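You operate a simulated robot arm through the tools that you are given. There is no shell and no other tool.

The job below is to be done with a simulated two-armed robot. You get a single attempt, and the scene is never put back.

## Task
Swap the spent blue pack under the gauze pad for the teal one, and dry the bay.
Fine: wipe with the blue cloth and put it back; blue pack on the work patch; pad back on; damage nothing. What is to be rubbed or washed off counts as gone when no trace of it is left.
Where things are to end (x, y in the base frame): blue slim pack within 60 mm of [380, 620].

The check looks at the end state, three seconds after you hand in, the way a careful person would. Anything else that was tipped, shoved, dropped, spilled or broken makes it a failure. Flat cloth is picked up by pressing the open fingertips on it (5 to 10 N) and closing them slowly along it; thin cloth reads only 2 to 8 mm in the jaws.

## Robot
Two 7-joint arms with two-finger parallel grippers on one trunk that stands fixed in place. Base frame: the origin is at the foot of the trunk, x ahead of it, y to its left, z up. Units: mm, rad, N and s.
The left shoulder is at [70, 163, 1145], the right one opposite. With the tool pointing down near the work surface each hand reaches from about 360 to 860 mm from the base axis, measured 20 degrees to its own side. Payload 3.43 kg a hand.
Tool frame (each hand has its own): the origin (TCP) lies between the finger pads and is the grasp point; the fingertips stand 34 mm ahead of it; z points along the fingers, y is the line along which they close. Largest opening 128 mm; finger width 24, thickness 12; the body of the gripper, 48 by 130 mm, starts 96 mm behind the TCP.
Orientation is that of the tool frame in the base frame, as a unit quaternion [x, y, z, w]. With the fingers straight down and closing along the base's y, the tool's x points along the base's -x, its y along +y and its z along -z.

## Interface
- The arms move only by the tool send_rows. It takes "left_targets", "right_targets" or both (then of equal length, played together; a hand with none holds still); each is a list of rows, each a list of 3 entries, a list of its own where there are three numbers: the shift along the tool's x, y, z in mm, then the turn, a rotation vector about the tool's x, y, z in rad, then the opening, from 0 (shut) to 1 (fully open). In form: [[[x, y, z], [wx, wy, wz], gripper], ...]. A call has 1 to 20 rows; each row shifts and turns the commanded pose from where the row before left it, along the tool's axes as they then stand. Each row takes 0.2 s and may step no farther than 50 mm and 0.15 rad from the row before; otherwise, or with a gripper value out of range, the whole call is refused. Where a pose cannot be reached the arm comes as near as it can. A force on the tool above 40 N (or 10 N above the force at the start of the call, whichever is more), or a blocked arm, ends the call early, and 0.2 s more pass. Each finger travels about 153 mm/s and halts on what it meets, pressing with about 38 N; the grip force reading is that of the motor and also rises with nothing between the fingers. The clock runs only during rows and for 0.2 s after the last one: add rows that do not move to give the fingers time. It gives the time, the measured TCP pose, the force on the tool (base axes), the opening and the grip force at its end, in the units of the frame above (readings bear some noise), with the torque about the TCP (base axes, N m) and any sound that the robot's microphone picked up, and new pictures: "pictures" is both (left out), scene, wrist or none (wrist: the cameras of the hands that moved).
- Cameras (640 x 400 px; columns grow to the right, rows downward): "scene" is now at [121.4, 37.9, 1353]; the picture's right is [0.46, -0.89, 0.00], its down [-0.66, -0.34, -0.68] and it looks along [0.60, 0.31, -0.74] (base axes); focal length 312 px, centre (320, 200). "left" rides on the left gripper at [76, 11, -160] in its tool frame; the picture's right is [-0.15, 0.99, 0.00], its down [-0.88, -0.13, -0.46] and it looks along [-0.45, -0.07, 0.89] (tool axes); focal length 234 px, centre (320, 200). "right" rides on the right gripper at [76, -11, -160] in its tool frame; the picture's right is [0.15, 0.99, 0.00], its down [-0.88, 0.13, -0.46] and it looks along [-0.45, 0.07, 0.89] (tool axes); focal length 234 px, centre (320, 200). There is no depth. A picture from a camera that has moved, and an enlarged one, comes with that camera's place and axes in the base frame and with its lens.
- move_column(by): slides the trunk up (or, below 0, down) by that many mm; the arms and the scene camera ride with it, the base frame stays. It gives what a move gives, with no picture.
- turn_head(pan, tilt): turns the head with the scene camera to pan (to the left, within 1.501 rad either way) and tilt (down, from -0.506 to 1.204), counted from straight ahead of the robot. It gives what a move gives, and a new picture of the scene camera.
- close_up(camera, box): a new picture of the part [left, top, right, bottom] of that camera's present view, enlarged. The clock stands still meanwhile.
- close_job(): hands the job in; it is judged then, once.

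Places have to be worked out from the pictures, the camera data and where the tool is seen. Open the grippers and draw the arms clear of the work before you hand the job in, unless the task says otherwise.

The tools are called after "Call:" as name(argument=value, ...) on one line, values as JSON. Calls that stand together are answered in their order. send_rows: Moves the arms, as the interface text tells. Its arguments: {"type":"object","properties":{"left_targets":{"type":"array","items":{"type":"array"}},"right_targets":{"type":"array","items":{"type":"array"}},"pictures":{"type":"string","enum":["both","scene","wrist","none"]}},"required":[]} The other tools are called the same way: move_column (by) slides the trunk up or down; turn_head (pan, tilt) turns the head that bears the scene camera; close_up (camera, box) takes an enlarged picture of a part of a camera's view; close_job () hands the job in.

At the start:

```text
time: 0.0
left_tool_pos: [362.2, 500.1, 1037.1]
left_tcp_rot: [-0.001, 1.0, 0.0, 0.0]
left_wrist_force: [0.1, 0.0, -0.1]
left_moment: [0.0, 0.01, 0.0]
left_opening: 128.1
left_gripper_force: 0.0
right_tool_pos: [679.5, -0.1, 984.2]
right_tcp_rot: [0.0, 1.0, 0.0, 0.0]
right_wrist_force: [0.1, -0.3, 1.3]
right_moment: [0.01, 0.02, 0.02]
right_opening: 127.8
right_gripper_force: 0.0
trunk travel left (down, up): [-625.0, 315.0]
head pan, tilt: [0.473, 0.829]
```

scene: 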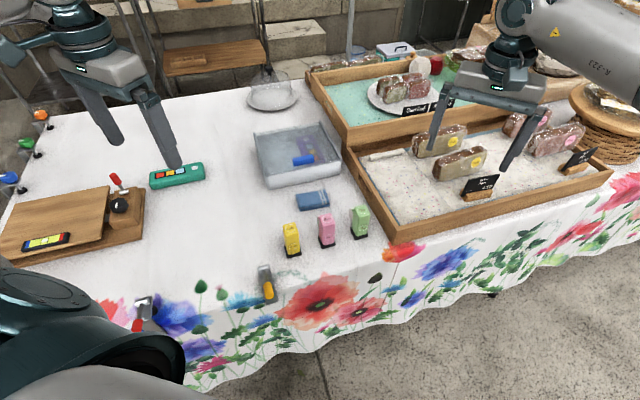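
right: 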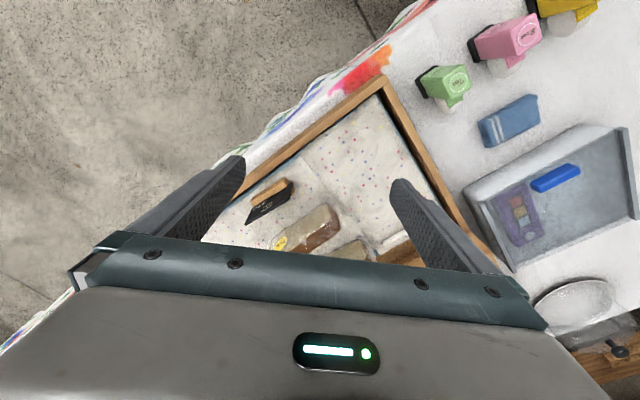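
left: 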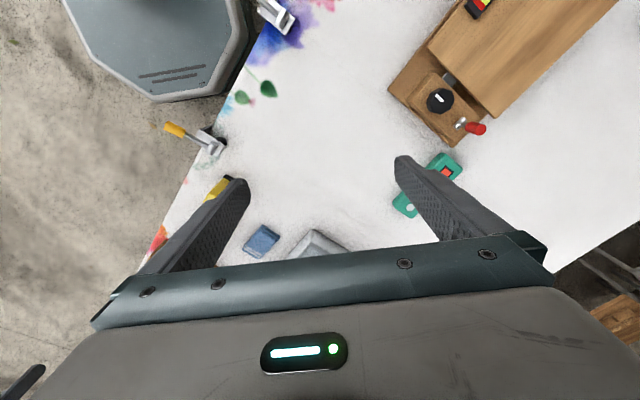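

I'll start by looking closely at the scene: the tray with the blue item, the blue cloth, the teal pack, and the wooden board.

Call:
close_up(camera="scene", box=[230, 100, 390, 200])

Call:
close_up(camera="scene", box=[0, 140, 220, 280])

Call:
close_up(camera="scene", box=[230, 170, 390, 310])

Call:
close_up(camera="right", box=[440, 60, 640, 290])

Call:
close_up(camera="left", box=[360, 0, 620, 250])

```text
4.00 times, centred on (310, 150) of scene
camera zoom: at [121.4, 37.9, 1353.0], right [0.46, -0.89, 0.0], down [-0.66, -0.34, -0.68], along [0.6, 0.31, -0.74], focal length 1248 px, centre (360, 400)
```

zoom: 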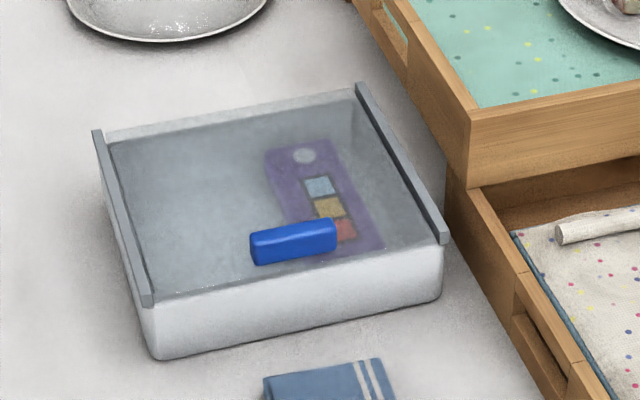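

```text
2.86 times, centred on (110, 210) of scene
camera zoom: at [121.4, 37.9, 1353.0], right [0.46, -0.89, 0.0], down [-0.66, -0.34, -0.68], along [0.6, 0.31, -0.74], focal length 891 px, centre (920, 171)
```

zoom: 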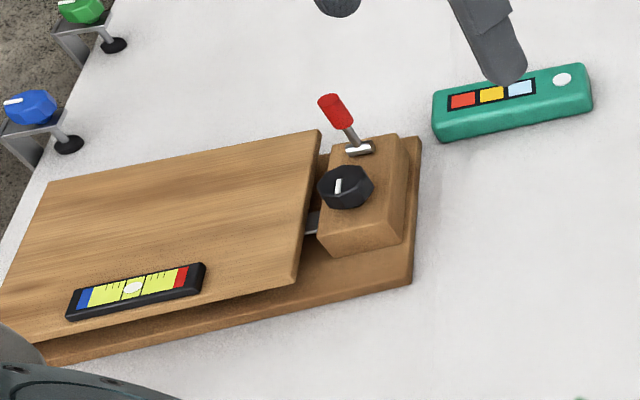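

```text
2.86 times, centred on (310, 240) of scene
camera zoom: at [121.4, 37.9, 1353.0], right [0.46, -0.89, 0.0], down [-0.66, -0.34, -0.68], along [0.6, 0.31, -0.74], focal length 891 px, centre (349, 86)
```

zoom: 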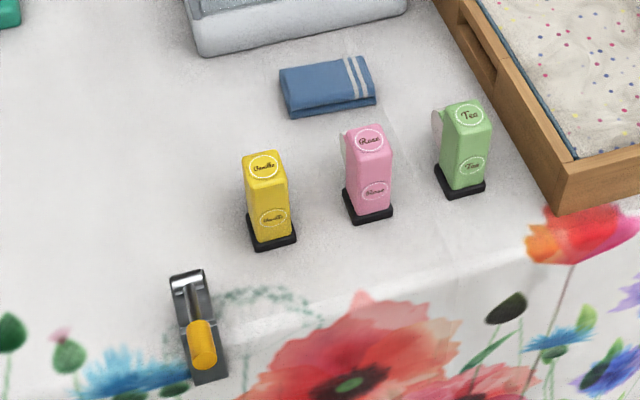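

```text
1.74 times, centred on (540, 175) of right
camera zoom: at [603.6, -11.4, 1145.2], right [-0.15, 0.99, 0.0], down [0.88, 0.13, 0.46], along [0.45, 0.07, -0.89], focal length 407 px, centre (-63, 244)
```

zoom: 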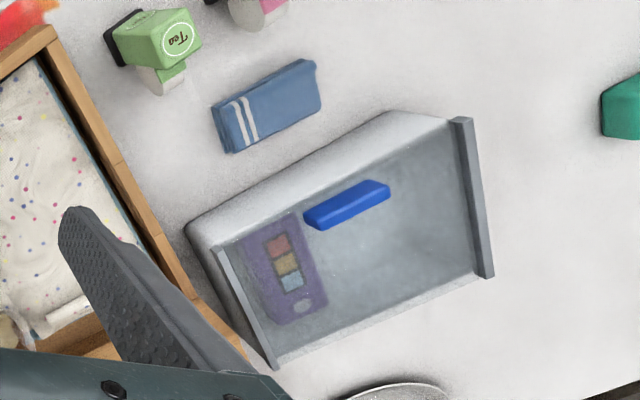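

```text
1.60 times, centred on (490, 125) of left
camera zoom: at [286.8, 510.5, 1198.8], right [0.15, 0.99, 0.0], down [0.88, -0.13, 0.46], along [0.45, -0.07, -0.89], focal length 375 px, centre (48, 320)
```

zoom: 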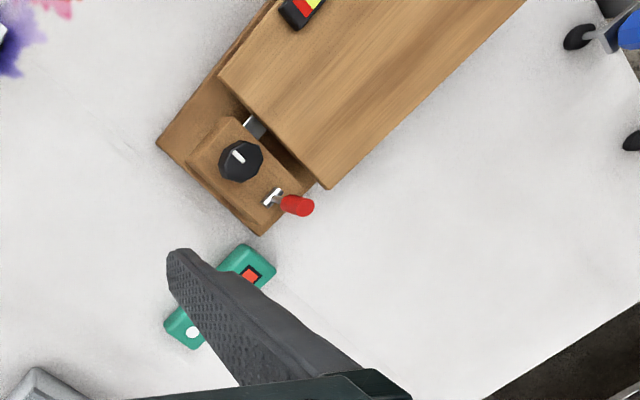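

The grey box with a translucent cover holds a pack like the teal one; I need to see the rest of the scene before judging what's the bay and the pad. I'll turn the head to look left and then right.

Call:
turn_head(pan=0.9, tilt=0.85)

Call:
turn_head(pan=-0.1, tilt=0.75)

Call:
turn_head(pan=0.473, tilt=0.4)

```text
time: 0.9
left_tool_pos: [361.0, 501.1, 1039.0]
left_tcp_rot: [-0.001, 1.0, 0.0, 0.001]
left_wrist_force: [0.5, 0.4, 0.4]
left_moment: [0.01, 0.02, 0.0]
left_opening: 128.0
left_gripper_force: 0.1
right_tool_pos: [677.2, -0.5, 983.8]
right_tcp_rot: [0.0, 1.0, 0.001, 0.0]
right_wrist_force: [-0.3, -0.5, -0.3]
right_moment: [-0.01, 0.01, 0.04]
right_opening: 128.0
right_gripper_force: 0.1
trunk travel left (down, up): [-625.0, 315.0]
head pan, tilt: [0.901, 0.85]
camera scene: at [99.5, 63.0, 1351.4], right [0.78, -0.62, 0.0], down [-0.47, -0.59, -0.66], along [0.41, 0.52, -0.75], focal length 312 px, centre (320, 200)
```

scene: 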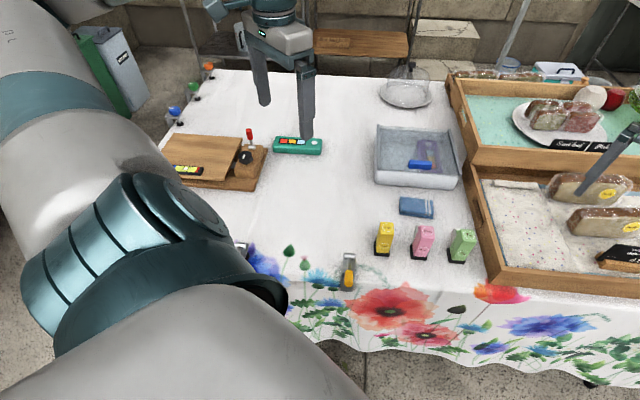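

```text
time: 2.1
left_tool_pos: [361.8, 500.7, 1039.4]
left_tcp_rot: [-0.001, 1.0, 0.0, 0.0]
left_wrist_force: [-0.4, 0.6, -0.3]
left_moment: [0.04, -0.04, -0.05]
left_opening: 128.0
left_gripper_force: 0.1
right_tool_pos: [678.4, -1.2, 983.7]
right_tcp_rot: [0.0, 1.0, 0.0, 0.001]
right_wrist_force: [-0.3, 0.7, -0.3]
right_moment: [0.01, 0.01, -0.01]
right_opening: 127.9
right_gripper_force: 0.0
trunk travel left (down, up): [-625.0, 315.0]
head pan, tilt: [-0.099, 0.75]
camera scene: at [133.4, -6.3, 1359.4], right [-0.1, -1.0, 0.0], down [-0.68, 0.07, -0.73], along [0.73, -0.07, -0.68], focal length 312 px, centre (320, 200)
```

scene: 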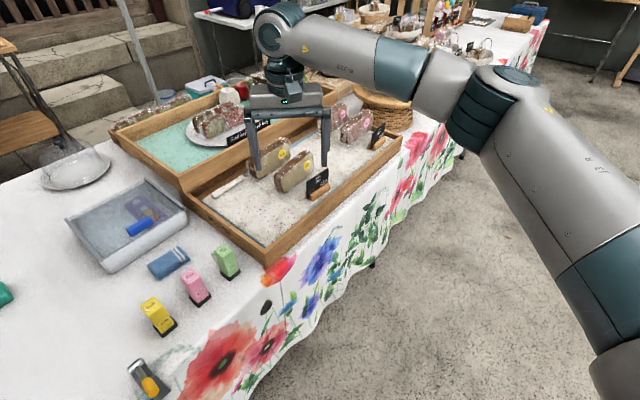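

```text
time: 3.1
left_tool_pos: [362.0, 498.9, 1038.6]
left_tcp_rot: [-0.001, 1.0, 0.0, 0.0]
left_wrist_force: [0.0, 0.0, 0.8]
left_moment: [-0.04, 0.02, 0.01]
left_opening: 127.9
left_gripper_force: 0.1
right_tool_pos: [679.0, -0.3, 984.6]
right_tcp_rot: [0.0, 1.0, 0.0, -0.001]
right_wrist_force: [0.2, -0.3, 0.6]
right_moment: [-0.03, -0.02, 0.01]
right_opening: 127.9
right_gripper_force: 0.0
trunk travel left (down, up): [-625.0, 315.0]
head pan, tilt: [0.473, 0.4]
camera scene: at [133.4, 43.9, 1390.5], right [0.46, -0.89, 0.0], down [-0.35, -0.18, -0.92], along [0.82, 0.42, -0.39], focal length 312 px, centre (320, 200)
```

scene: 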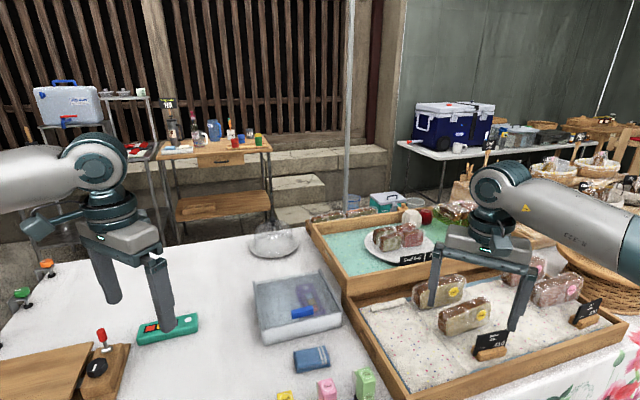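

The table surface appears to be at about z≈700 and the grey box at about [750, 445]. I'll move the left hand over toward the box, staying high, for a closer wrist view.

Call:
send_rows(left_targets=[[[-40, -11.5, 10], [0, 0, 0], 1], [[-40, -11.5, 10], [0, 0, 0], 1], [[-40, -11.5, 10], [0, 0, 0], 1], [[-40, -11.5, 10], [0, 0, 0], 1], [[-40, -11.5, 10], [0, 0, 0], 1], [[-40, -11.5, 10], [0, 0, 0], 1], [[0, 0, 0], [0, 0, 0], 1]], pictures="both")

```text
time: 4.7
left_tool_pos: [598.6, 430.5, 981.4]
left_tcp_rot: [-0.001, 1.0, -0.001, 0.002]
left_wrist_force: [-0.6, -0.2, 0.4]
left_moment: [0.01, -0.04, 0.02]
left_opening: 127.8
left_gripper_force: 0.0
right_tool_pos: [677.2, -0.6, 985.0]
right_tcp_rot: [0.0, 1.0, 0.0, 0.001]
right_wrist_force: [-0.2, -0.5, 0.2]
right_moment: [-0.01, -0.07, 0.0]
right_opening: 127.9
right_gripper_force: 0.1
trunk travel left (down, up): [-625.0, 315.0]
head pan, tilt: [0.473, 0.4]
camera scene: at [131.8, 44.2, 1390.7], right [0.46, -0.89, 0.0], down [-0.35, -0.18, -0.92], along [0.82, 0.42, -0.39], focal length 312 px, centre (320, 200)
camera left: at [523.7, 441.1, 1140.3], right [0.15, 0.99, 0.0], down [0.88, -0.13, 0.46], along [0.45, -0.07, -0.89], focal length 234 px, centre (320, 200)
```

scene: 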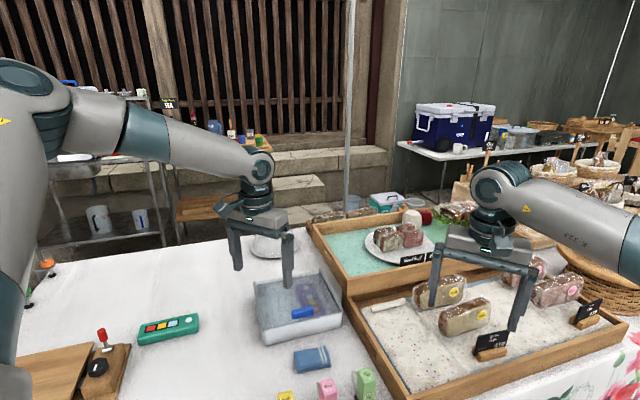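
left: 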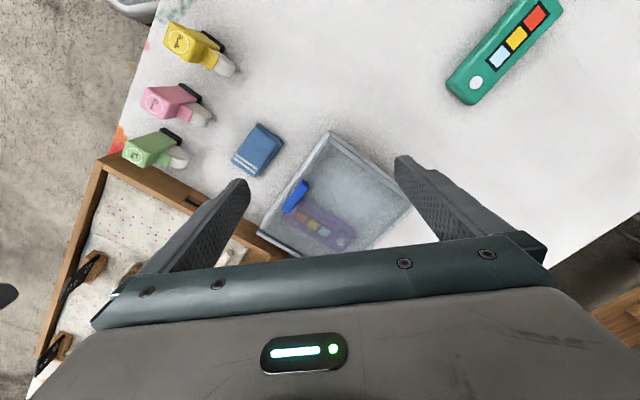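

Call:
close_up(camera="left", box=[220, 110, 430, 260])

Call:
close_up(camera="scene", box=[240, 260, 350, 350])

```text
2.67 times, centred on (325, 185) of left
camera zoom: at [523.7, 441.1, 1140.3], right [0.15, 0.99, 0.0], down [0.88, -0.13, 0.46], along [0.45, -0.07, -0.89], focal length 624 px, centre (307, 240)
```

zoom: 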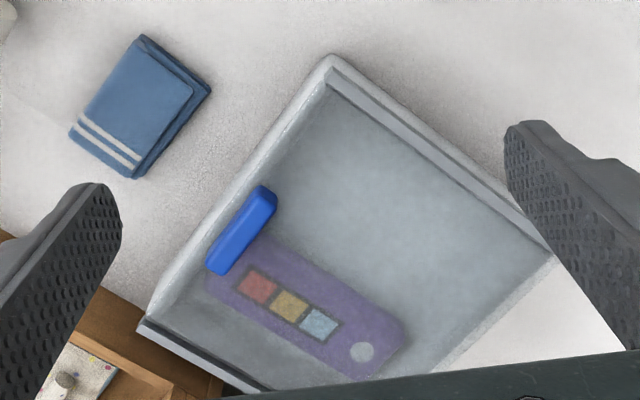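

```text
4.44 times, centred on (295, 305) of scene
camera zoom: at [131.8, 44.2, 1390.7], right [0.46, -0.89, 0.0], down [-0.35, -0.18, -0.92], along [0.82, 0.42, -0.39], focal length 1386 px, centre (431, -267)
```

zoom: 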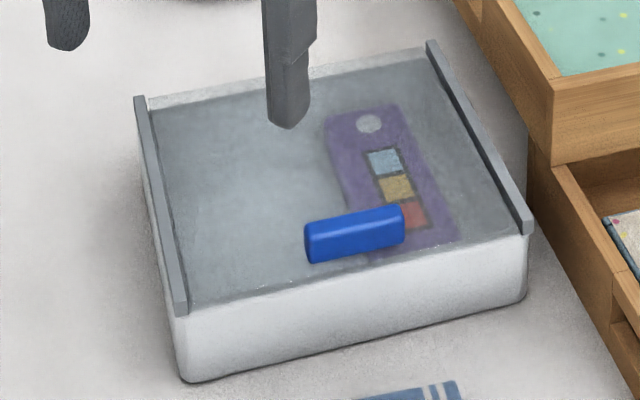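

The grey box has a sliding lid and a purple pack, which is not the blue one. I need to look closely at the wooden fixture on the left; turning the head towards it and moving the left hand back that way.

Call:
send_rows(left_targets=[[[40, 20, 0], [0, 0, 0], 1], [[40, 20, 0], [0, 0, 0], 1], [[40, 20, 0], [0, 0, 0], 1], [[40, 20, 0], [0, 0, 0], 1], [[40, 20, 0], [0, 0, 0], 1], [[40, 20, 0], [0, 0, 0], 1], [[40, 20, 0], [0, 0, 0], 1], [[40, 20, 0], [0, 0, 0], 1], [[0, 0, 0], [0, 0, 0], 1]], pictures="wrist")

Call:
turn_head(pan=1.2, tilt=0.8)

```text
time: 6.7
left_tool_pos: [283.7, 590.1, 977.8]
left_tcp_rot: [0.0, 1.0, 0.0, 0.001]
left_wrist_force: [0.7, 0.1, 0.1]
left_moment: [-0.01, 0.02, 0.01]
left_opening: 128.1
left_gripper_force: 0.1
right_tool_pos: [678.7, 0.0, 983.0]
right_tcp_rot: [0.0, 1.0, 0.0, 0.0]
right_wrist_force: [-0.2, -0.2, 0.3]
right_moment: [-0.02, 0.0, 0.02]
right_opening: 128.2
right_gripper_force: 0.0
trunk travel left (down, up): [-625.0, 315.0]
head pan, tilt: [0.473, 0.4]
camera left: at [208.4, 600.8, 1139.0], right [0.15, 0.99, 0.0], down [0.88, -0.13, 0.46], along [0.45, -0.07, -0.89], focal length 234 px, centre (320, 200)
```

left: 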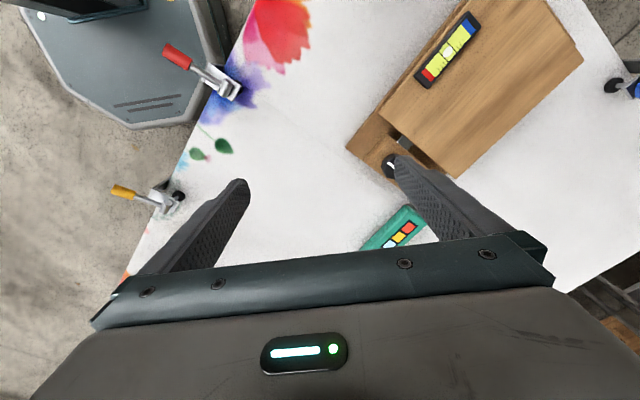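

```text
time: 7.8
left_tool_pos: [283.2, 590.5, 978.7]
left_tcp_rot: [0.0, 1.0, 0.0, -0.001]
left_wrist_force: [-0.7, -1.0, -0.2]
left_moment: [0.03, 0.0, 0.0]
left_opening: 128.0
left_gripper_force: 0.0
right_tool_pos: [678.4, -0.8, 983.9]
right_tcp_rot: [0.0, 1.0, -0.001, 0.0]
right_wrist_force: [0.8, 0.5, -0.9]
right_moment: [0.03, -0.01, 0.0]
right_opening: 127.9
right_gripper_force: 0.0
trunk travel left (down, up): [-625.0, 315.0]
head pan, tilt: [1.201, 0.799]
camera scene: at [80.1, 77.0, 1355.5], right [0.93, -0.36, 0.0], down [-0.26, -0.67, -0.7], along [0.25, 0.65, -0.72], focal length 312 px, centre (320, 200)
```

scene: 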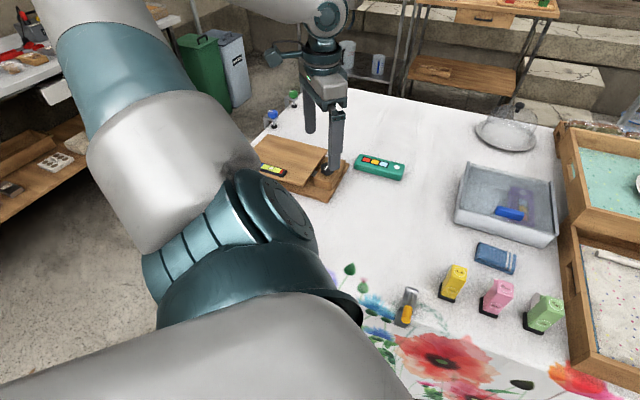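

No blue pack is visible yet. I'll zoom in on the wooden fixture and on the wooden trays at the right.

Call:
close_up(camera="scene", box=[230, 120, 420, 240])

Call:
close_up(camera="left", box=[330, 0, 640, 260])

Call:
turn_head(pan=0.1, tilt=0.7)

Call:
close_up(camera="scene", box=[150, 80, 470, 280])

Call:
close_up(camera="right", box=[200, 60, 480, 270])

```text
3.33 times, centred on (325, 180) of scene
camera zoom: at [80.1, 77.0, 1355.5], right [0.93, -0.36, 0.0], down [-0.26, -0.67, -0.7], along [0.25, 0.65, -0.72], focal length 1040 px, centre (303, 267)
```

zoom: 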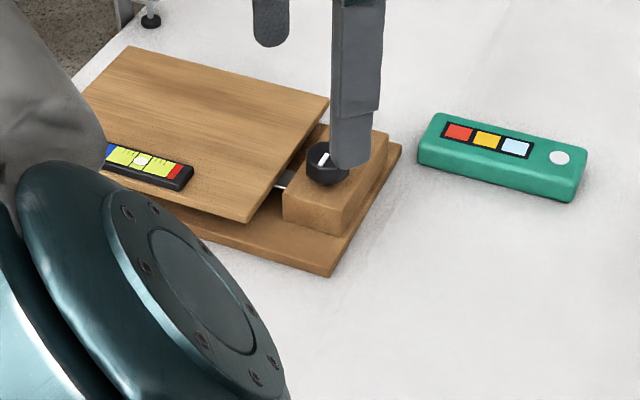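

```text
1.54 times, centred on (485, 130) of left
camera zoom: at [208.3, 601.0, 1139.1], right [0.15, 0.99, 0.0], down [0.88, -0.13, 0.46], along [0.45, -0.07, -0.89], focal length 360 px, centre (66, 308)
```

zoom: 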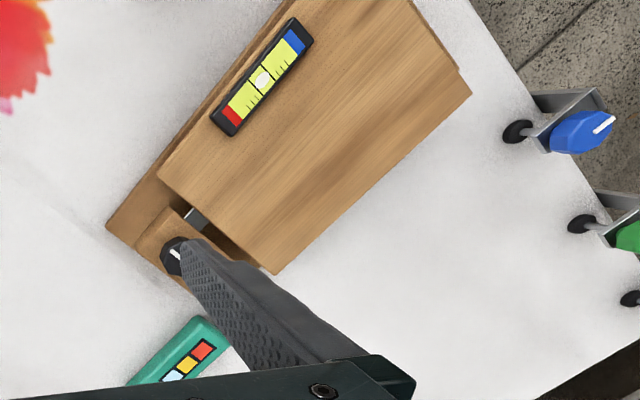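

```text
time: 9.2
left_tool_pos: [282.6, 591.7, 979.4]
left_tcp_rot: [-0.001, 1.0, 0.0, 0.0]
left_wrist_force: [1.0, -1.0, -0.3]
left_moment: [0.0, 0.0, -0.01]
left_opening: 128.1
left_gripper_force: 0.0
right_tool_pos: [678.4, -0.6, 984.1]
right_tcp_rot: [-0.001, 1.0, 0.0, 0.0]
right_wrist_force: [0.6, 0.2, -0.2]
right_moment: [0.02, -0.02, 0.01]
right_opening: 127.8
right_gripper_force: 0.1
trunk travel left (down, up): [-625.0, 315.0]
head pan, tilt: [0.099, 0.7]
camera scene: at [135.4, 10.3, 1363.7], right [0.1, -0.99, 0.0], down [-0.64, -0.06, -0.76], along [0.76, 0.08, -0.64], focal length 312 px, centre (320, 200)
```

scene: 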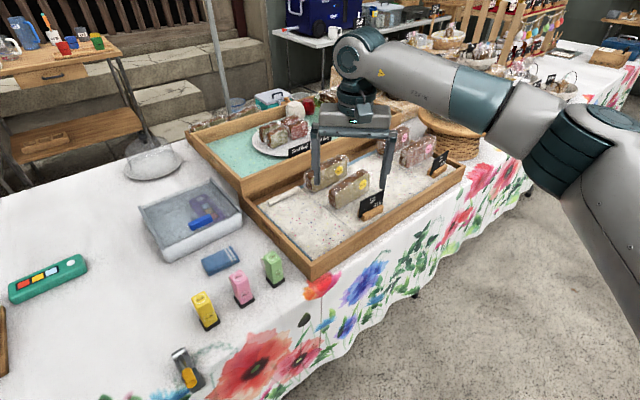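

```text
2.00 times, centred on (310, 180) of scene
camera zoom: at [135.4, 10.3, 1363.7], right [0.1, -0.99, 0.0], down [-0.64, -0.06, -0.76], along [0.76, 0.08, -0.64], focal length 624 px, centre (340, 240)
```

zoom: 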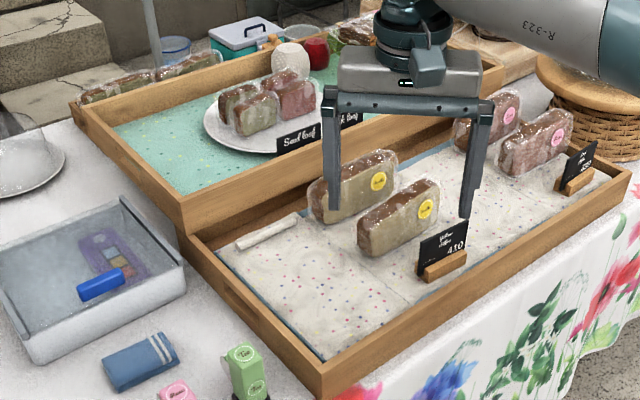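

```text
1.90 times, centred on (340, 165) of right
camera zoom: at [603.6, -11.4, 1145.2], right [-0.15, 0.99, 0.0], down [0.88, 0.13, 0.46], along [0.45, 0.07, -0.89], focal length 446 px, centre (282, 267)
```

zoom: 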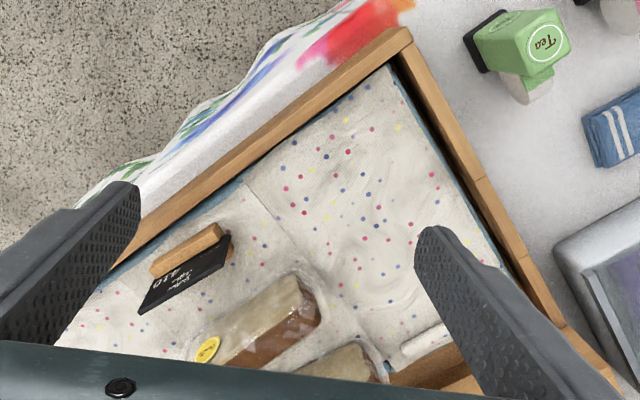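

Nothing blue is visible beyond the cloth and the box's handle, so the blue pack may be hidden under the wooden plank. I'll yaw the left hand and tilt it so that its camera looks at the fixture from the front at a low angle.

Call:
send_rows(left_targets=[[[0, 0, 0], [0, 0, -0.15], 1], [[0, 0, 0], [0, 0, -0.15], 1], [[0, 0, 0], [0, 0, -0.15], 1], [[0, 0, 0], [0, 0, -0.15], 1], [[0, 0, 0], [0, 0, -0.15], 1], [[0, 0, 0], [0, 0, -0.15], 1], [[0, 0, 0], [0, 0, -0.15], 1], [[0, 0, 0], [0, 0, -0.15], 1], [[0, 0, 0], [0, -0.15, 0], 1], [[0, 0, 0], [0, -0.15, 0], 1], [[0, 0, 0], [0, -0.15, 0], 1], [[0, 0, 0], [0, 0, 0], 1]], pictures="wrist")

```text
time: 11.8
left_tool_pos: [281.2, 590.8, 978.3]
left_tcp_rot: [-0.55, 0.805, 0.126, 0.184]
left_wrist_force: [0.8, -1.0, -1.0]
left_moment: [0.01, 0.02, -0.01]
left_opening: 128.0
left_gripper_force: 0.1
right_tool_pos: [678.4, -1.8, 984.5]
right_tcp_rot: [0.001, 1.0, 0.0, 0.0]
right_wrist_force: [0.1, 0.5, 0.4]
right_moment: [0.05, -0.05, 0.02]
right_opening: 128.1
right_gripper_force: 0.0
trunk travel left (down, up): [-625.0, 315.0]
head pan, tilt: [0.099, 0.7]
camera left: at [221.8, 465.7, 1090.2], right [-0.87, 0.48, 0.06], down [0.34, 0.51, 0.79], along [0.35, 0.72, -0.61], focal length 234 px, centre (320, 200)
```

left: 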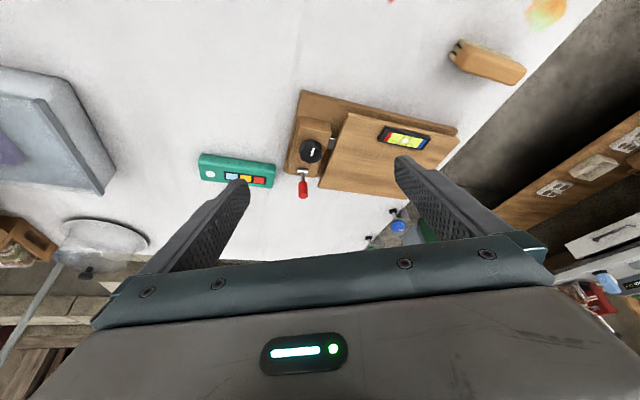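

A new item appears near the front-left corner of the table. Zooming in on it and the fixture.

Call:
close_up(camera="left", box=[430, 20, 550, 100])

Call:
close_up(camera="left", box=[270, 80, 480, 220])

```text
5.00 times, centred on (490, 60) of left
camera zoom: at [221.8, 465.7, 1090.2], right [-0.87, 0.48, 0.06], down [0.34, 0.51, 0.79], along [0.35, 0.72, -0.61], focal length 1171 px, centre (-530, 900)
```

zoom: 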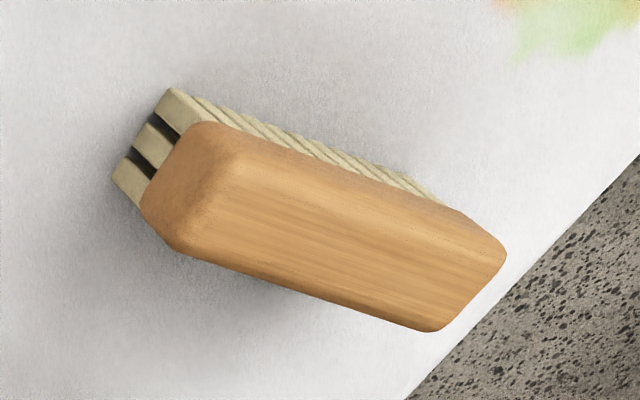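

```text
2.86 times, centred on (375, 150) of left
camera zoom: at [221.8, 465.7, 1090.2], right [-0.87, 0.48, 0.06], down [0.34, 0.51, 0.79], along [0.35, 0.72, -0.61], focal length 669 px, centre (163, 343)
```

zoom: 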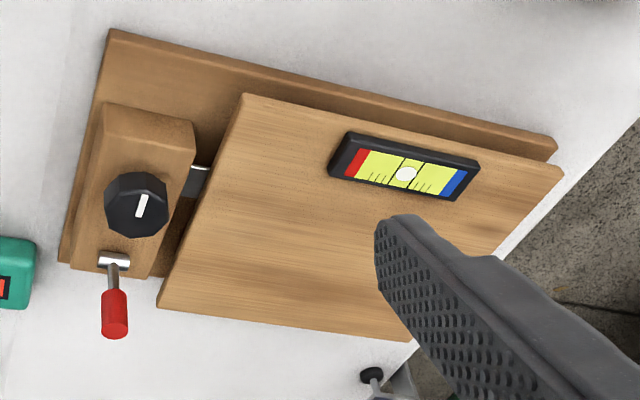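

That is a scrub brush. I'll turn and tilt the hand further and bring it lower to see under the plank.

Call:
send_rows(left_targets=[[[0, 0, 0], [-0.0652, 0, -0.135], 1], [[0, 0, 0], [-0.0652, 0, -0.135], 1], [[0, 0, 0], [0, -0.15, 0], 1], [[0, 0, 0], [0, -0.15, 0], 1], [[0, 0, 0], [0, -0.15, 0], 1], [[31, 0, 25], [0, 0, 0], 1], [[31, 0, 25], [0, 0, 0], 1], [[31, 0, 25], [0, 0, 0], 1], [[0, 0, 0], [0, 0, 0], 1]], pictures="wrist")

```text
time: 13.8
left_tool_pos: [318.5, 626.5, 862.0]
left_tcp_rot: [-0.614, 0.659, 0.296, 0.318]
left_wrist_force: [0.8, -0.2, -0.1]
left_moment: [-0.03, 0.01, -0.02]
left_opening: 127.8
left_gripper_force: 0.1
left hand out of reach, approached as far as the arm can: row 3, 4, 5
right_tool_pos: [678.1, -2.1, 983.6]
right_tcp_rot: [0.0, 1.0, 0.0, 0.001]
right_wrist_force: [-0.3, 0.3, -0.5]
right_moment: [0.03, 0.02, -0.01]
right_opening: 128.0
right_gripper_force: 0.1
trunk travel left (down, up): [-625.0, 315.0]
head pan, tilt: [0.099, 0.7]
camera left: at [297.4, 455.4, 901.8], right [-0.98, 0.16, 0.12], down [0.14, 0.18, 0.97], along [0.14, 0.97, -0.2], focal length 234 px, centre (320, 200)
```

left: 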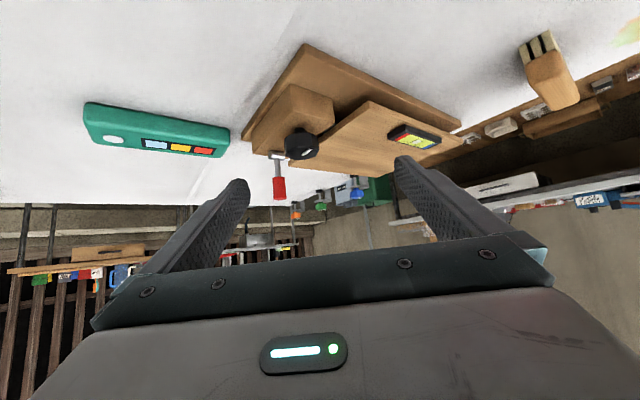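

Call:
close_up(camera="left", box=[230, 40, 480, 205])

```text
2.42 times, centred on (355, 122) of left
camera zoom: at [297.4, 455.4, 901.8], right [-0.98, 0.16, 0.12], down [0.14, 0.18, 0.97], along [0.14, 0.97, -0.2], focal length 568 px, centre (235, 388)
```

zoom: 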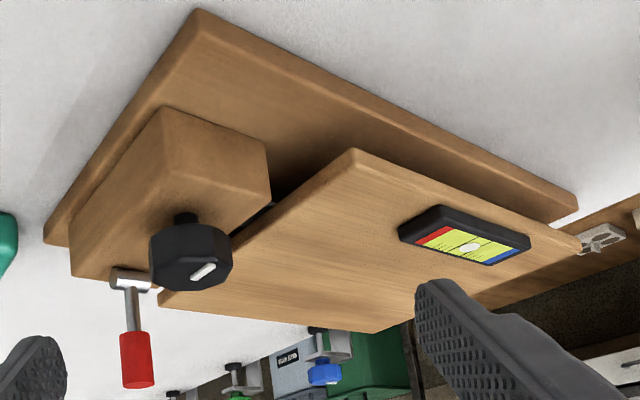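

Under the plank I see only the base board, nothing blue. Let me check the dome/plate at the back and the far side of the trays.

Call:
turn_head(pan=0.35, tilt=0.55)

Call:
close_up(camera="scene", box=[180, 100, 400, 260])

Call:
close_up(camera="scene", box=[380, 60, 640, 240])

```text
time: 14.5
left_tool_pos: [319.1, 627.6, 860.9]
left_tcp_rot: [-0.613, 0.659, 0.296, 0.319]
left_wrist_force: [0.0, -0.3, -0.4]
left_moment: [0.01, 0.03, -0.04]
left_opening: 128.0
left_gripper_force: 0.1
right_tool_pos: [679.4, -0.5, 983.6]
right_tcp_rot: [0.0, 1.0, 0.0, 0.0]
right_wrist_force: [-0.3, 0.1, -0.1]
right_moment: [0.03, 0.01, 0.02]
right_opening: 128.1
right_gripper_force: 0.1
trunk travel left (down, up): [-625.0, 315.0]
head pan, tilt: [0.351, 0.55]
camera scene: at [135.3, 32.7, 1376.8], right [0.34, -0.94, 0.0], down [-0.49, -0.18, -0.85], along [0.8, 0.29, -0.52], focal length 312 px, centre (320, 200)
```

scene: 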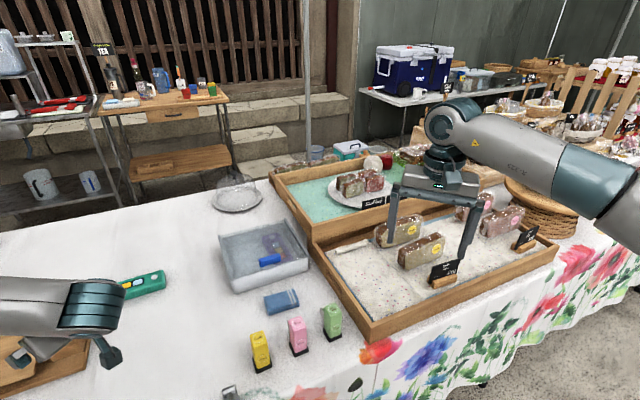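

```text
2.50 times, centred on (290, 180) of scene
camera zoom: at [135.3, 32.7, 1376.8], right [0.34, -0.94, 0.0], down [-0.49, -0.18, -0.85], along [0.8, 0.29, -0.52], focal length 780 px, centre (395, 250)
```

zoom: 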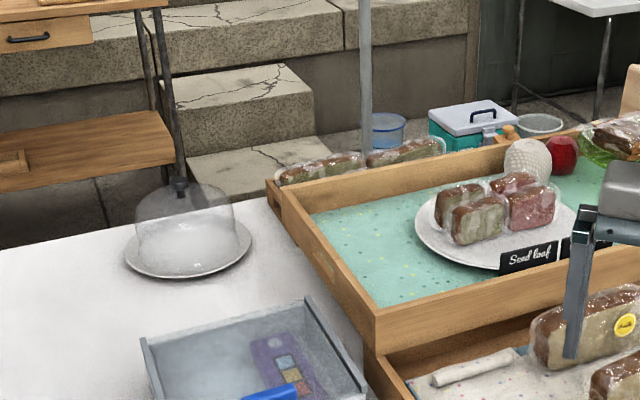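

```text
2.22 times, centred on (510, 150) of scene
camera zoom: at [135.3, 32.7, 1376.8], right [0.34, -0.94, 0.0], down [-0.49, -0.18, -0.85], along [0.8, 0.29, -0.52], focal length 693 px, centre (-102, 311)
```

zoom: 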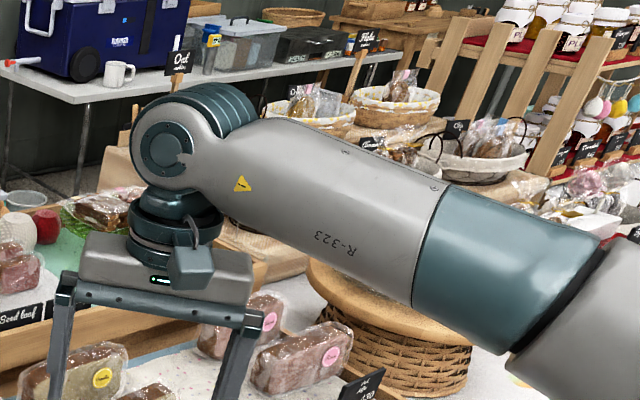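

Nothing blue there either. A white gauze pad could blend in with the white tablecloth, so I'll retract the left hand and inspect the white table areas closely.

Call:
send_rows(left_targets=[[[-31, 0, -25], [0, 0, 0], 1], [[-31, 0, -25], [0, 0, 0], 1], [[-31, 0, -25], [0, 0, 0], 1], [[-31, 0, -25], [0, 0, 0], 1], [[0, 0, 0], [0, 0.15, 0], 1], [[0, 0, 0], [0, 0.15, 0], 1], [[0, 0, 0], [0, 0.15, 0], 1], [[0, 0, 0], [0, 0.15, 0], 1], [[0, 0, 0], [0, 0.15, 0], 1], [[0, 0, 0], [0, 0.15, 0], 1], [[0, 0, 0], [0, 0, 0], 1]], pictures="wrist")

Call:
turn_head(pan=0.9, tilt=0.9)

Call:
close_up(camera="scene", box=[220, 60, 480, 230])

```text
time: 16.9
left_tool_pos: [318.9, 625.6, 1019.3]
left_tcp_rot: [-0.683, 0.731, -0.001, -0.001]
left_wrist_force: [-0.6, -0.2, 0.0]
left_moment: [0.0, -0.01, -0.02]
left_opening: 128.2
left_gripper_force: 0.1
right_tool_pos: [678.8, -0.5, 984.3]
right_tcp_rot: [0.0, 1.0, 0.0, -0.001]
right_wrist_force: [0.1, 0.8, 0.0]
right_moment: [-0.01, 0.01, 0.01]
right_opening: 128.0
right_gripper_force: 0.0
trunk travel left (down, up): [-625.0, 315.0]
head pan, tilt: [0.351, 0.55]
camera left: at [303.5, 550.7, 1180.2], right [-0.98, 0.22, 0.0], down [0.19, 0.87, 0.45], along [0.1, 0.44, -0.89], focal length 234 px, centre (320, 200)
```

left: 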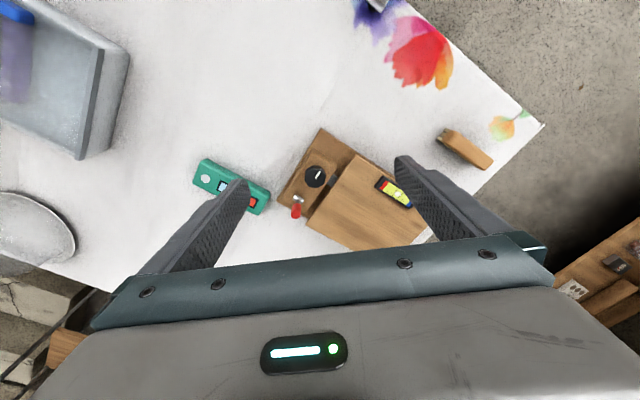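

```text
time: 17.9
left_tool_pos: [317.9, 624.8, 1018.6]
left_tcp_rot: [-0.682, 0.732, 0.0, 0.0]
left_wrist_force: [-0.2, 0.4, 0.6]
left_moment: [-0.01, 0.02, 0.01]
left_opening: 128.0
left_gripper_force: 0.0
right_tool_pos: [677.8, -0.7, 983.7]
right_tcp_rot: [-0.001, 1.0, 0.001, 0.0]
right_wrist_force: [-0.2, -0.5, 0.2]
right_moment: [-0.01, 0.03, -0.04]
right_opening: 127.9
right_gripper_force: 0.0
trunk travel left (down, up): [-625.0, 315.0]
head pan, tilt: [0.901, 0.901]
camera scene: at [97.8, 60.9, 1347.6], right [0.78, -0.62, 0.0], down [-0.49, -0.61, -0.62], along [0.39, 0.49, -0.78], focal length 312 px, centre (320, 200)
```

scene: 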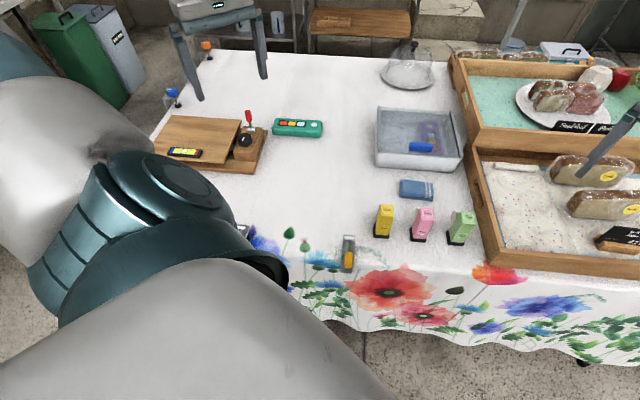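

```text
2.35 times, centred on (350, 145) of scene
camera zoom: at [97.8, 60.9, 1347.6], right [0.78, -0.62, 0.0], down [-0.49, -0.61, -0.62], along [0.39, 0.49, -0.78], focal length 734 px, centre (249, 329)
```

zoom: 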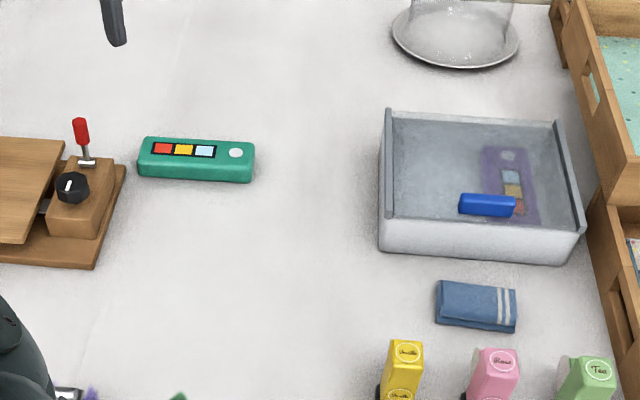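

The table's white areas show nothing more. Let me scan the rest of the surroundings — far right, far left, and straight ahead — for a bay with a pad.

Call:
turn_head(pan=-0.7, tilt=0.7)

Call:
turn_head(pan=-1.4, tilt=0.6)

Call:
turn_head(pan=1.45, tilt=0.7)

Call:
turn_head(pan=0.3, tilt=1.15)

```text
time: 19.6
left_tool_pos: [319.9, 627.3, 1019.3]
left_tcp_rot: [-0.682, 0.731, 0.0, 0.0]
left_wrist_force: [-0.2, -0.1, 0.1]
left_moment: [-0.03, 0.03, -0.01]
left_opening: 128.0
left_gripper_force: 0.0
right_tool_pos: [678.8, -1.7, 984.1]
right_tcp_rot: [0.0, 1.0, 0.0, 0.0]
right_wrist_force: [0.1, 0.4, -0.9]
right_moment: [-0.04, 0.04, 0.02]
right_opening: 127.9
right_gripper_force: 0.0
trunk travel left (down, up): [-625.0, 315.0]
head pan, tilt: [-0.7, 0.7]
camera scene: at [115.9, -52.8, 1363.7], right [-0.64, -0.77, 0.0], down [-0.49, 0.41, -0.76], along [0.59, -0.49, -0.64], focal length 312 px, centre (320, 200)
```

scene: 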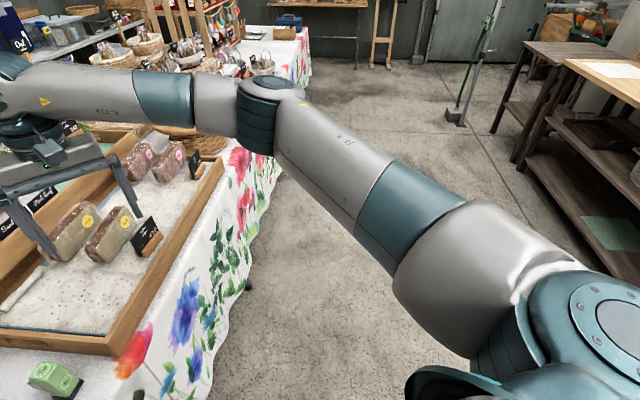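

```text
time: 20.6
left_tool_pos: [318.9, 626.6, 1019.8]
left_tcp_rot: [-0.682, 0.732, 0.0, 0.001]
left_wrist_force: [0.6, -0.3, 0.2]
left_moment: [0.01, -0.01, -0.04]
left_opening: 128.1
left_gripper_force: 0.2
right_tool_pos: [678.6, -0.4, 983.6]
right_tcp_rot: [0.0, 1.0, 0.0, 0.0]
right_wrist_force: [0.1, 0.3, 0.5]
right_moment: [-0.02, 0.0, 0.0]
right_opening: 127.8
right_gripper_force: 0.1
trunk travel left (down, up): [-625.0, 315.0]
head pan, tilt: [-1.4, 0.6]
camera scene: at [66.0, -85.3, 1372.3], right [-0.99, -0.17, 0.0], down [-0.1, 0.56, -0.83], along [0.14, -0.81, -0.56], focal length 312 px, centre (320, 200)
```

scene: 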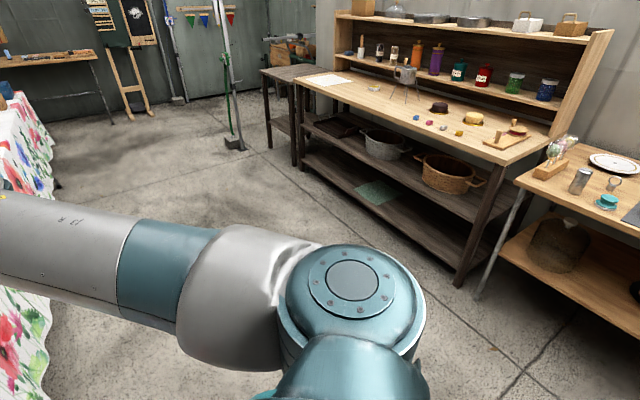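

```text
time: 23.1
left_tool_pos: [318.7, 626.7, 1019.6]
left_tcp_rot: [-0.682, 0.732, 0.0, 0.0]
left_wrist_force: [-0.2, -0.2, -0.2]
left_moment: [-0.03, 0.0, -0.01]
left_opening: 127.9
left_gripper_force: 0.1
right_tool_pos: [679.0, -0.7, 983.8]
right_tcp_rot: [0.0, 1.0, 0.001, 0.0]
right_wrist_force: [0.0, -0.8, -0.1]
right_moment: [-0.01, -0.01, 0.03]
right_opening: 127.9
right_gripper_force: 0.1
trunk travel left (down, up): [-625.0, 315.0]
head pan, tilt: [1.45, 0.7]
camera scene: at [61.1, 86.1, 1363.7], right [0.99, -0.12, 0.0], down [-0.08, -0.64, -0.76], along [0.09, 0.76, -0.64], focal length 312 px, centre (320, 200)
```

scene: 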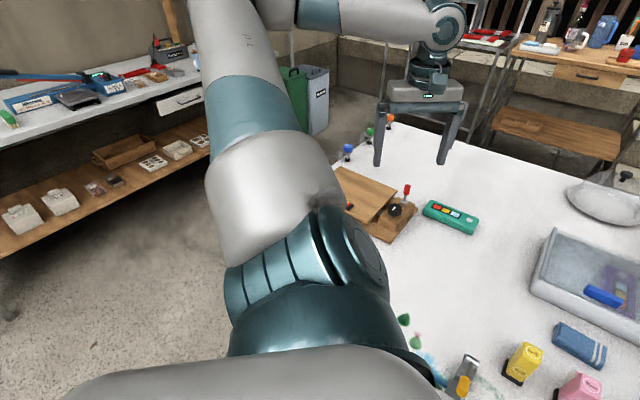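

```text
time: 24.5
left_tool_pos: [319.8, 626.1, 1018.9]
left_tcp_rot: [-0.682, 0.731, 0.0, 0.0]
left_wrist_force: [0.2, 0.0, -0.9]
left_moment: [0.0, 0.01, 0.02]
left_opening: 127.9
left_gripper_force: 0.0
right_tool_pos: [678.1, -0.2, 983.6]
right_tcp_rot: [0.001, 1.0, 0.0, 0.0]
right_wrist_force: [-0.2, 0.3, 0.0]
right_moment: [-0.02, 0.01, -0.02]
right_opening: 128.2
right_gripper_force: 0.0
trunk travel left (down, up): [-625.0, 315.0]
head pan, tilt: [0.3, 1.15]
camera scene: at [107.8, 19.5, 1330.6], right [0.3, -0.95, 0.0], down [-0.87, -0.27, -0.41], along [0.39, 0.12, -0.91], focal length 312 px, centre (320, 200)
```

scene: 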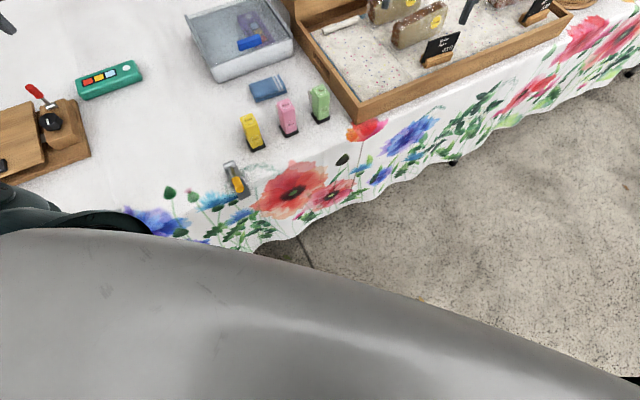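

No other station exists, so the candidates are the wooden fixture and the grey box. I'll zoom on the fixture from above, then take a lower look at it.

Call:
close_up(camera="left", box=[260, 110, 440, 260])

Call:
close_up(camera="scene", box=[180, 0, 310, 90])

```text
2.67 times, centred on (350, 185) of left
camera zoom: at [303.6, 550.9, 1179.7], right [-0.98, 0.22, 0.0], down [0.19, 0.87, 0.46], along [0.1, 0.44, -0.89], focal length 624 px, centre (240, 240)
```

zoom: 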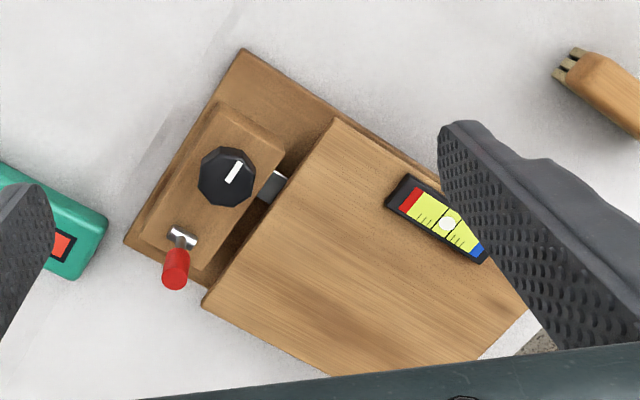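

```text
4.44 times, centred on (245, 45) of scene
camera zoom: at [107.8, 19.5, 1330.6], right [0.3, -0.95, 0.0], down [-0.87, -0.27, -0.41], along [0.39, 0.12, -0.91], focal length 1386 px, centre (653, 889)
```

zoom: 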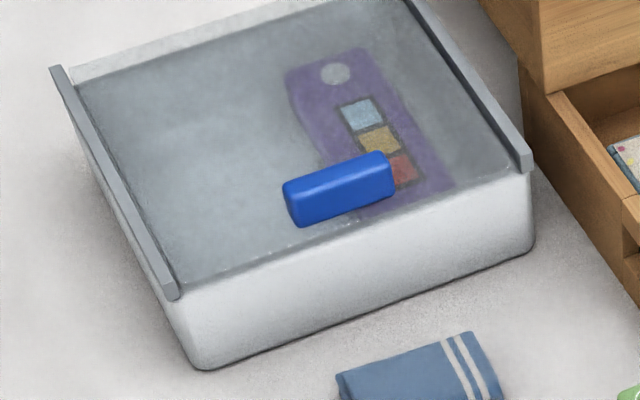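

By triangulation the plank's top is at about z≈775 and the base board's top at ≈722, so there's a real space beneath. I'll bring the left camera low in front of it to look under.

Call:
send_rows(left_targets=[[[-22, 24, 30], [0, 0, 0.14], 1], [[-22, 24, 30], [0, 0, 0.14], 1], [[-22, 24, 30], [0, 0, 0], 1], [[-22, 24, 30], [0, 0, 0], 1], [[0, 0, 0], [0, -0.1375, 0], 1], [[0, 0, 0], [0, -0.1375, 0], 1], [[0, 0, 0], [0, -0.1375, 0], 1], [[0, 0, 0], [0, -0.1375, 0], 1], [[0, 0, 0], [0, -0.1375, 0], 1], [[0, 0, 0], [0, -0.1375, 0], 1], [[0, 0, 0], [0, -0.1375, 0], 1], [[0, 0, 0], [0, -0.1375, 0], 1], [[0, 0, 0], [0, 0, 0], 1]], pictures="wrist")

```text
time: 27.3
left_tool_pos: [248.3, 733.8, 900.0]
left_tcp_rot: [-0.489, 0.698, 0.3, 0.429]
left_wrist_force: [-0.3, -0.5, 0.3]
left_moment: [0.01, -0.02, 0.0]
left_opening: 127.7
left_gripper_force: 0.1
right_tool_pos: [678.2, 0.0, 984.2]
right_tcp_rot: [-0.001, 1.0, 0.0, 0.0]
right_wrist_force: [-0.6, -0.4, -0.5]
right_moment: [-0.01, -0.01, -0.01]
right_opening: 128.0
right_gripper_force: 0.0
trunk travel left (down, up): [-625.0, 315.0]
head pan, tilt: [0.3, 1.15]
camera left: at [177.7, 571.0, 905.5], right [-0.91, 0.4, 0.13], down [0.12, -0.05, 0.99], along [0.41, 0.91, 0.0], focal length 234 px, centre (320, 200)
```

left: 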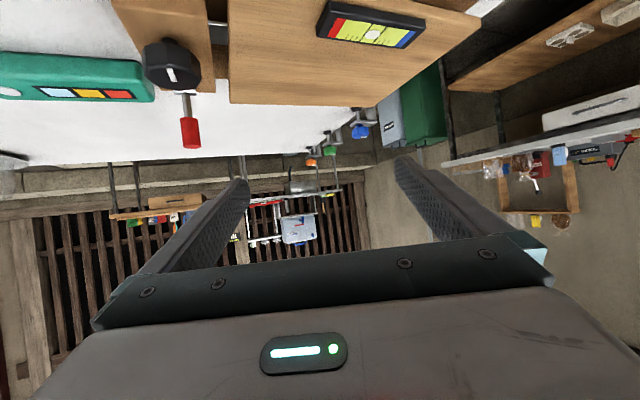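

Now lowering the camera further and backing off to look beneath the plank.

Call:
send_rows(left_targets=[[[32.6, 5.8, -12.5], [0, 0, 0], 1], [[32.6, 5.8, -12.5], [0, 0, 0], 1], [[32.6, 5.8, -12.5], [0, 0, 0], 1], [[0, 0, 0], [0, 0, 0], 1]], pictures="wrist")

Call:
close_up(camera="left", box=[100, 0, 500, 200])

```text
time: 28.3
left_tool_pos: [204.7, 667.0, 831.1]
left_tcp_rot: [-0.489, 0.698, 0.3, 0.428]
left_wrist_force: [0.9, -0.3, 0.3]
left_moment: [0.0, 0.0, 0.0]
left_opening: 128.0
left_gripper_force: 0.1
right_tool_pos: [678.0, -0.6, 985.3]
right_tcp_rot: [0.0, 1.0, 0.0, -0.001]
right_wrist_force: [0.0, -0.4, 0.1]
right_moment: [-0.01, -0.01, 0.02]
right_opening: 128.1
right_gripper_force: 0.2
trunk travel left (down, up): [-625.0, 315.0]
head pan, tilt: [0.3, 1.15]
camera left: at [135.0, 505.1, 836.0], right [-0.91, 0.4, 0.13], down [0.12, -0.05, 0.99], along [0.41, 0.91, 0.0], focal length 234 px, centre (320, 200)
```

left: 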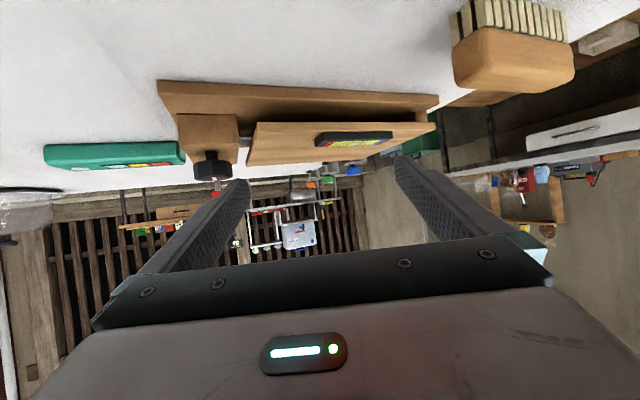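

```text
1.60 times, centred on (300, 100) of left
camera zoom: at [135.0, 505.1, 836.0], right [-0.91, 0.4, 0.13], down [0.12, -0.05, 0.99], along [0.41, 0.91, 0.0], focal length 375 px, centre (352, 360)
```

zoom: 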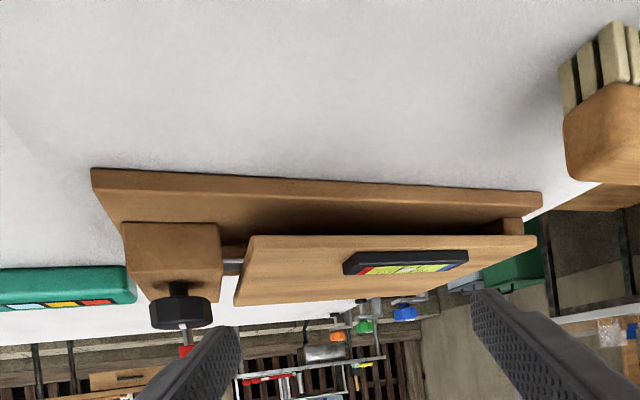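

Call:
close_up(camera="left", box=[220, 70, 450, 170])

```text
2.78 times, centred on (335, 120) of left
camera zoom: at [135.0, 505.1, 836.0], right [-0.91, 0.4, 0.13], down [0.12, -0.05, 0.99], along [0.41, 0.91, 0.0], focal length 652 px, centre (278, 423)
```

zoom: 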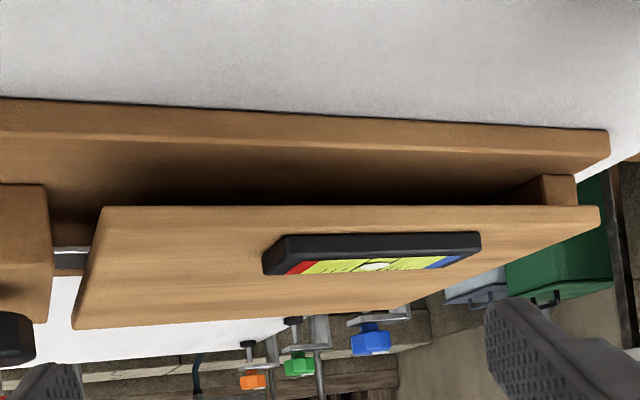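

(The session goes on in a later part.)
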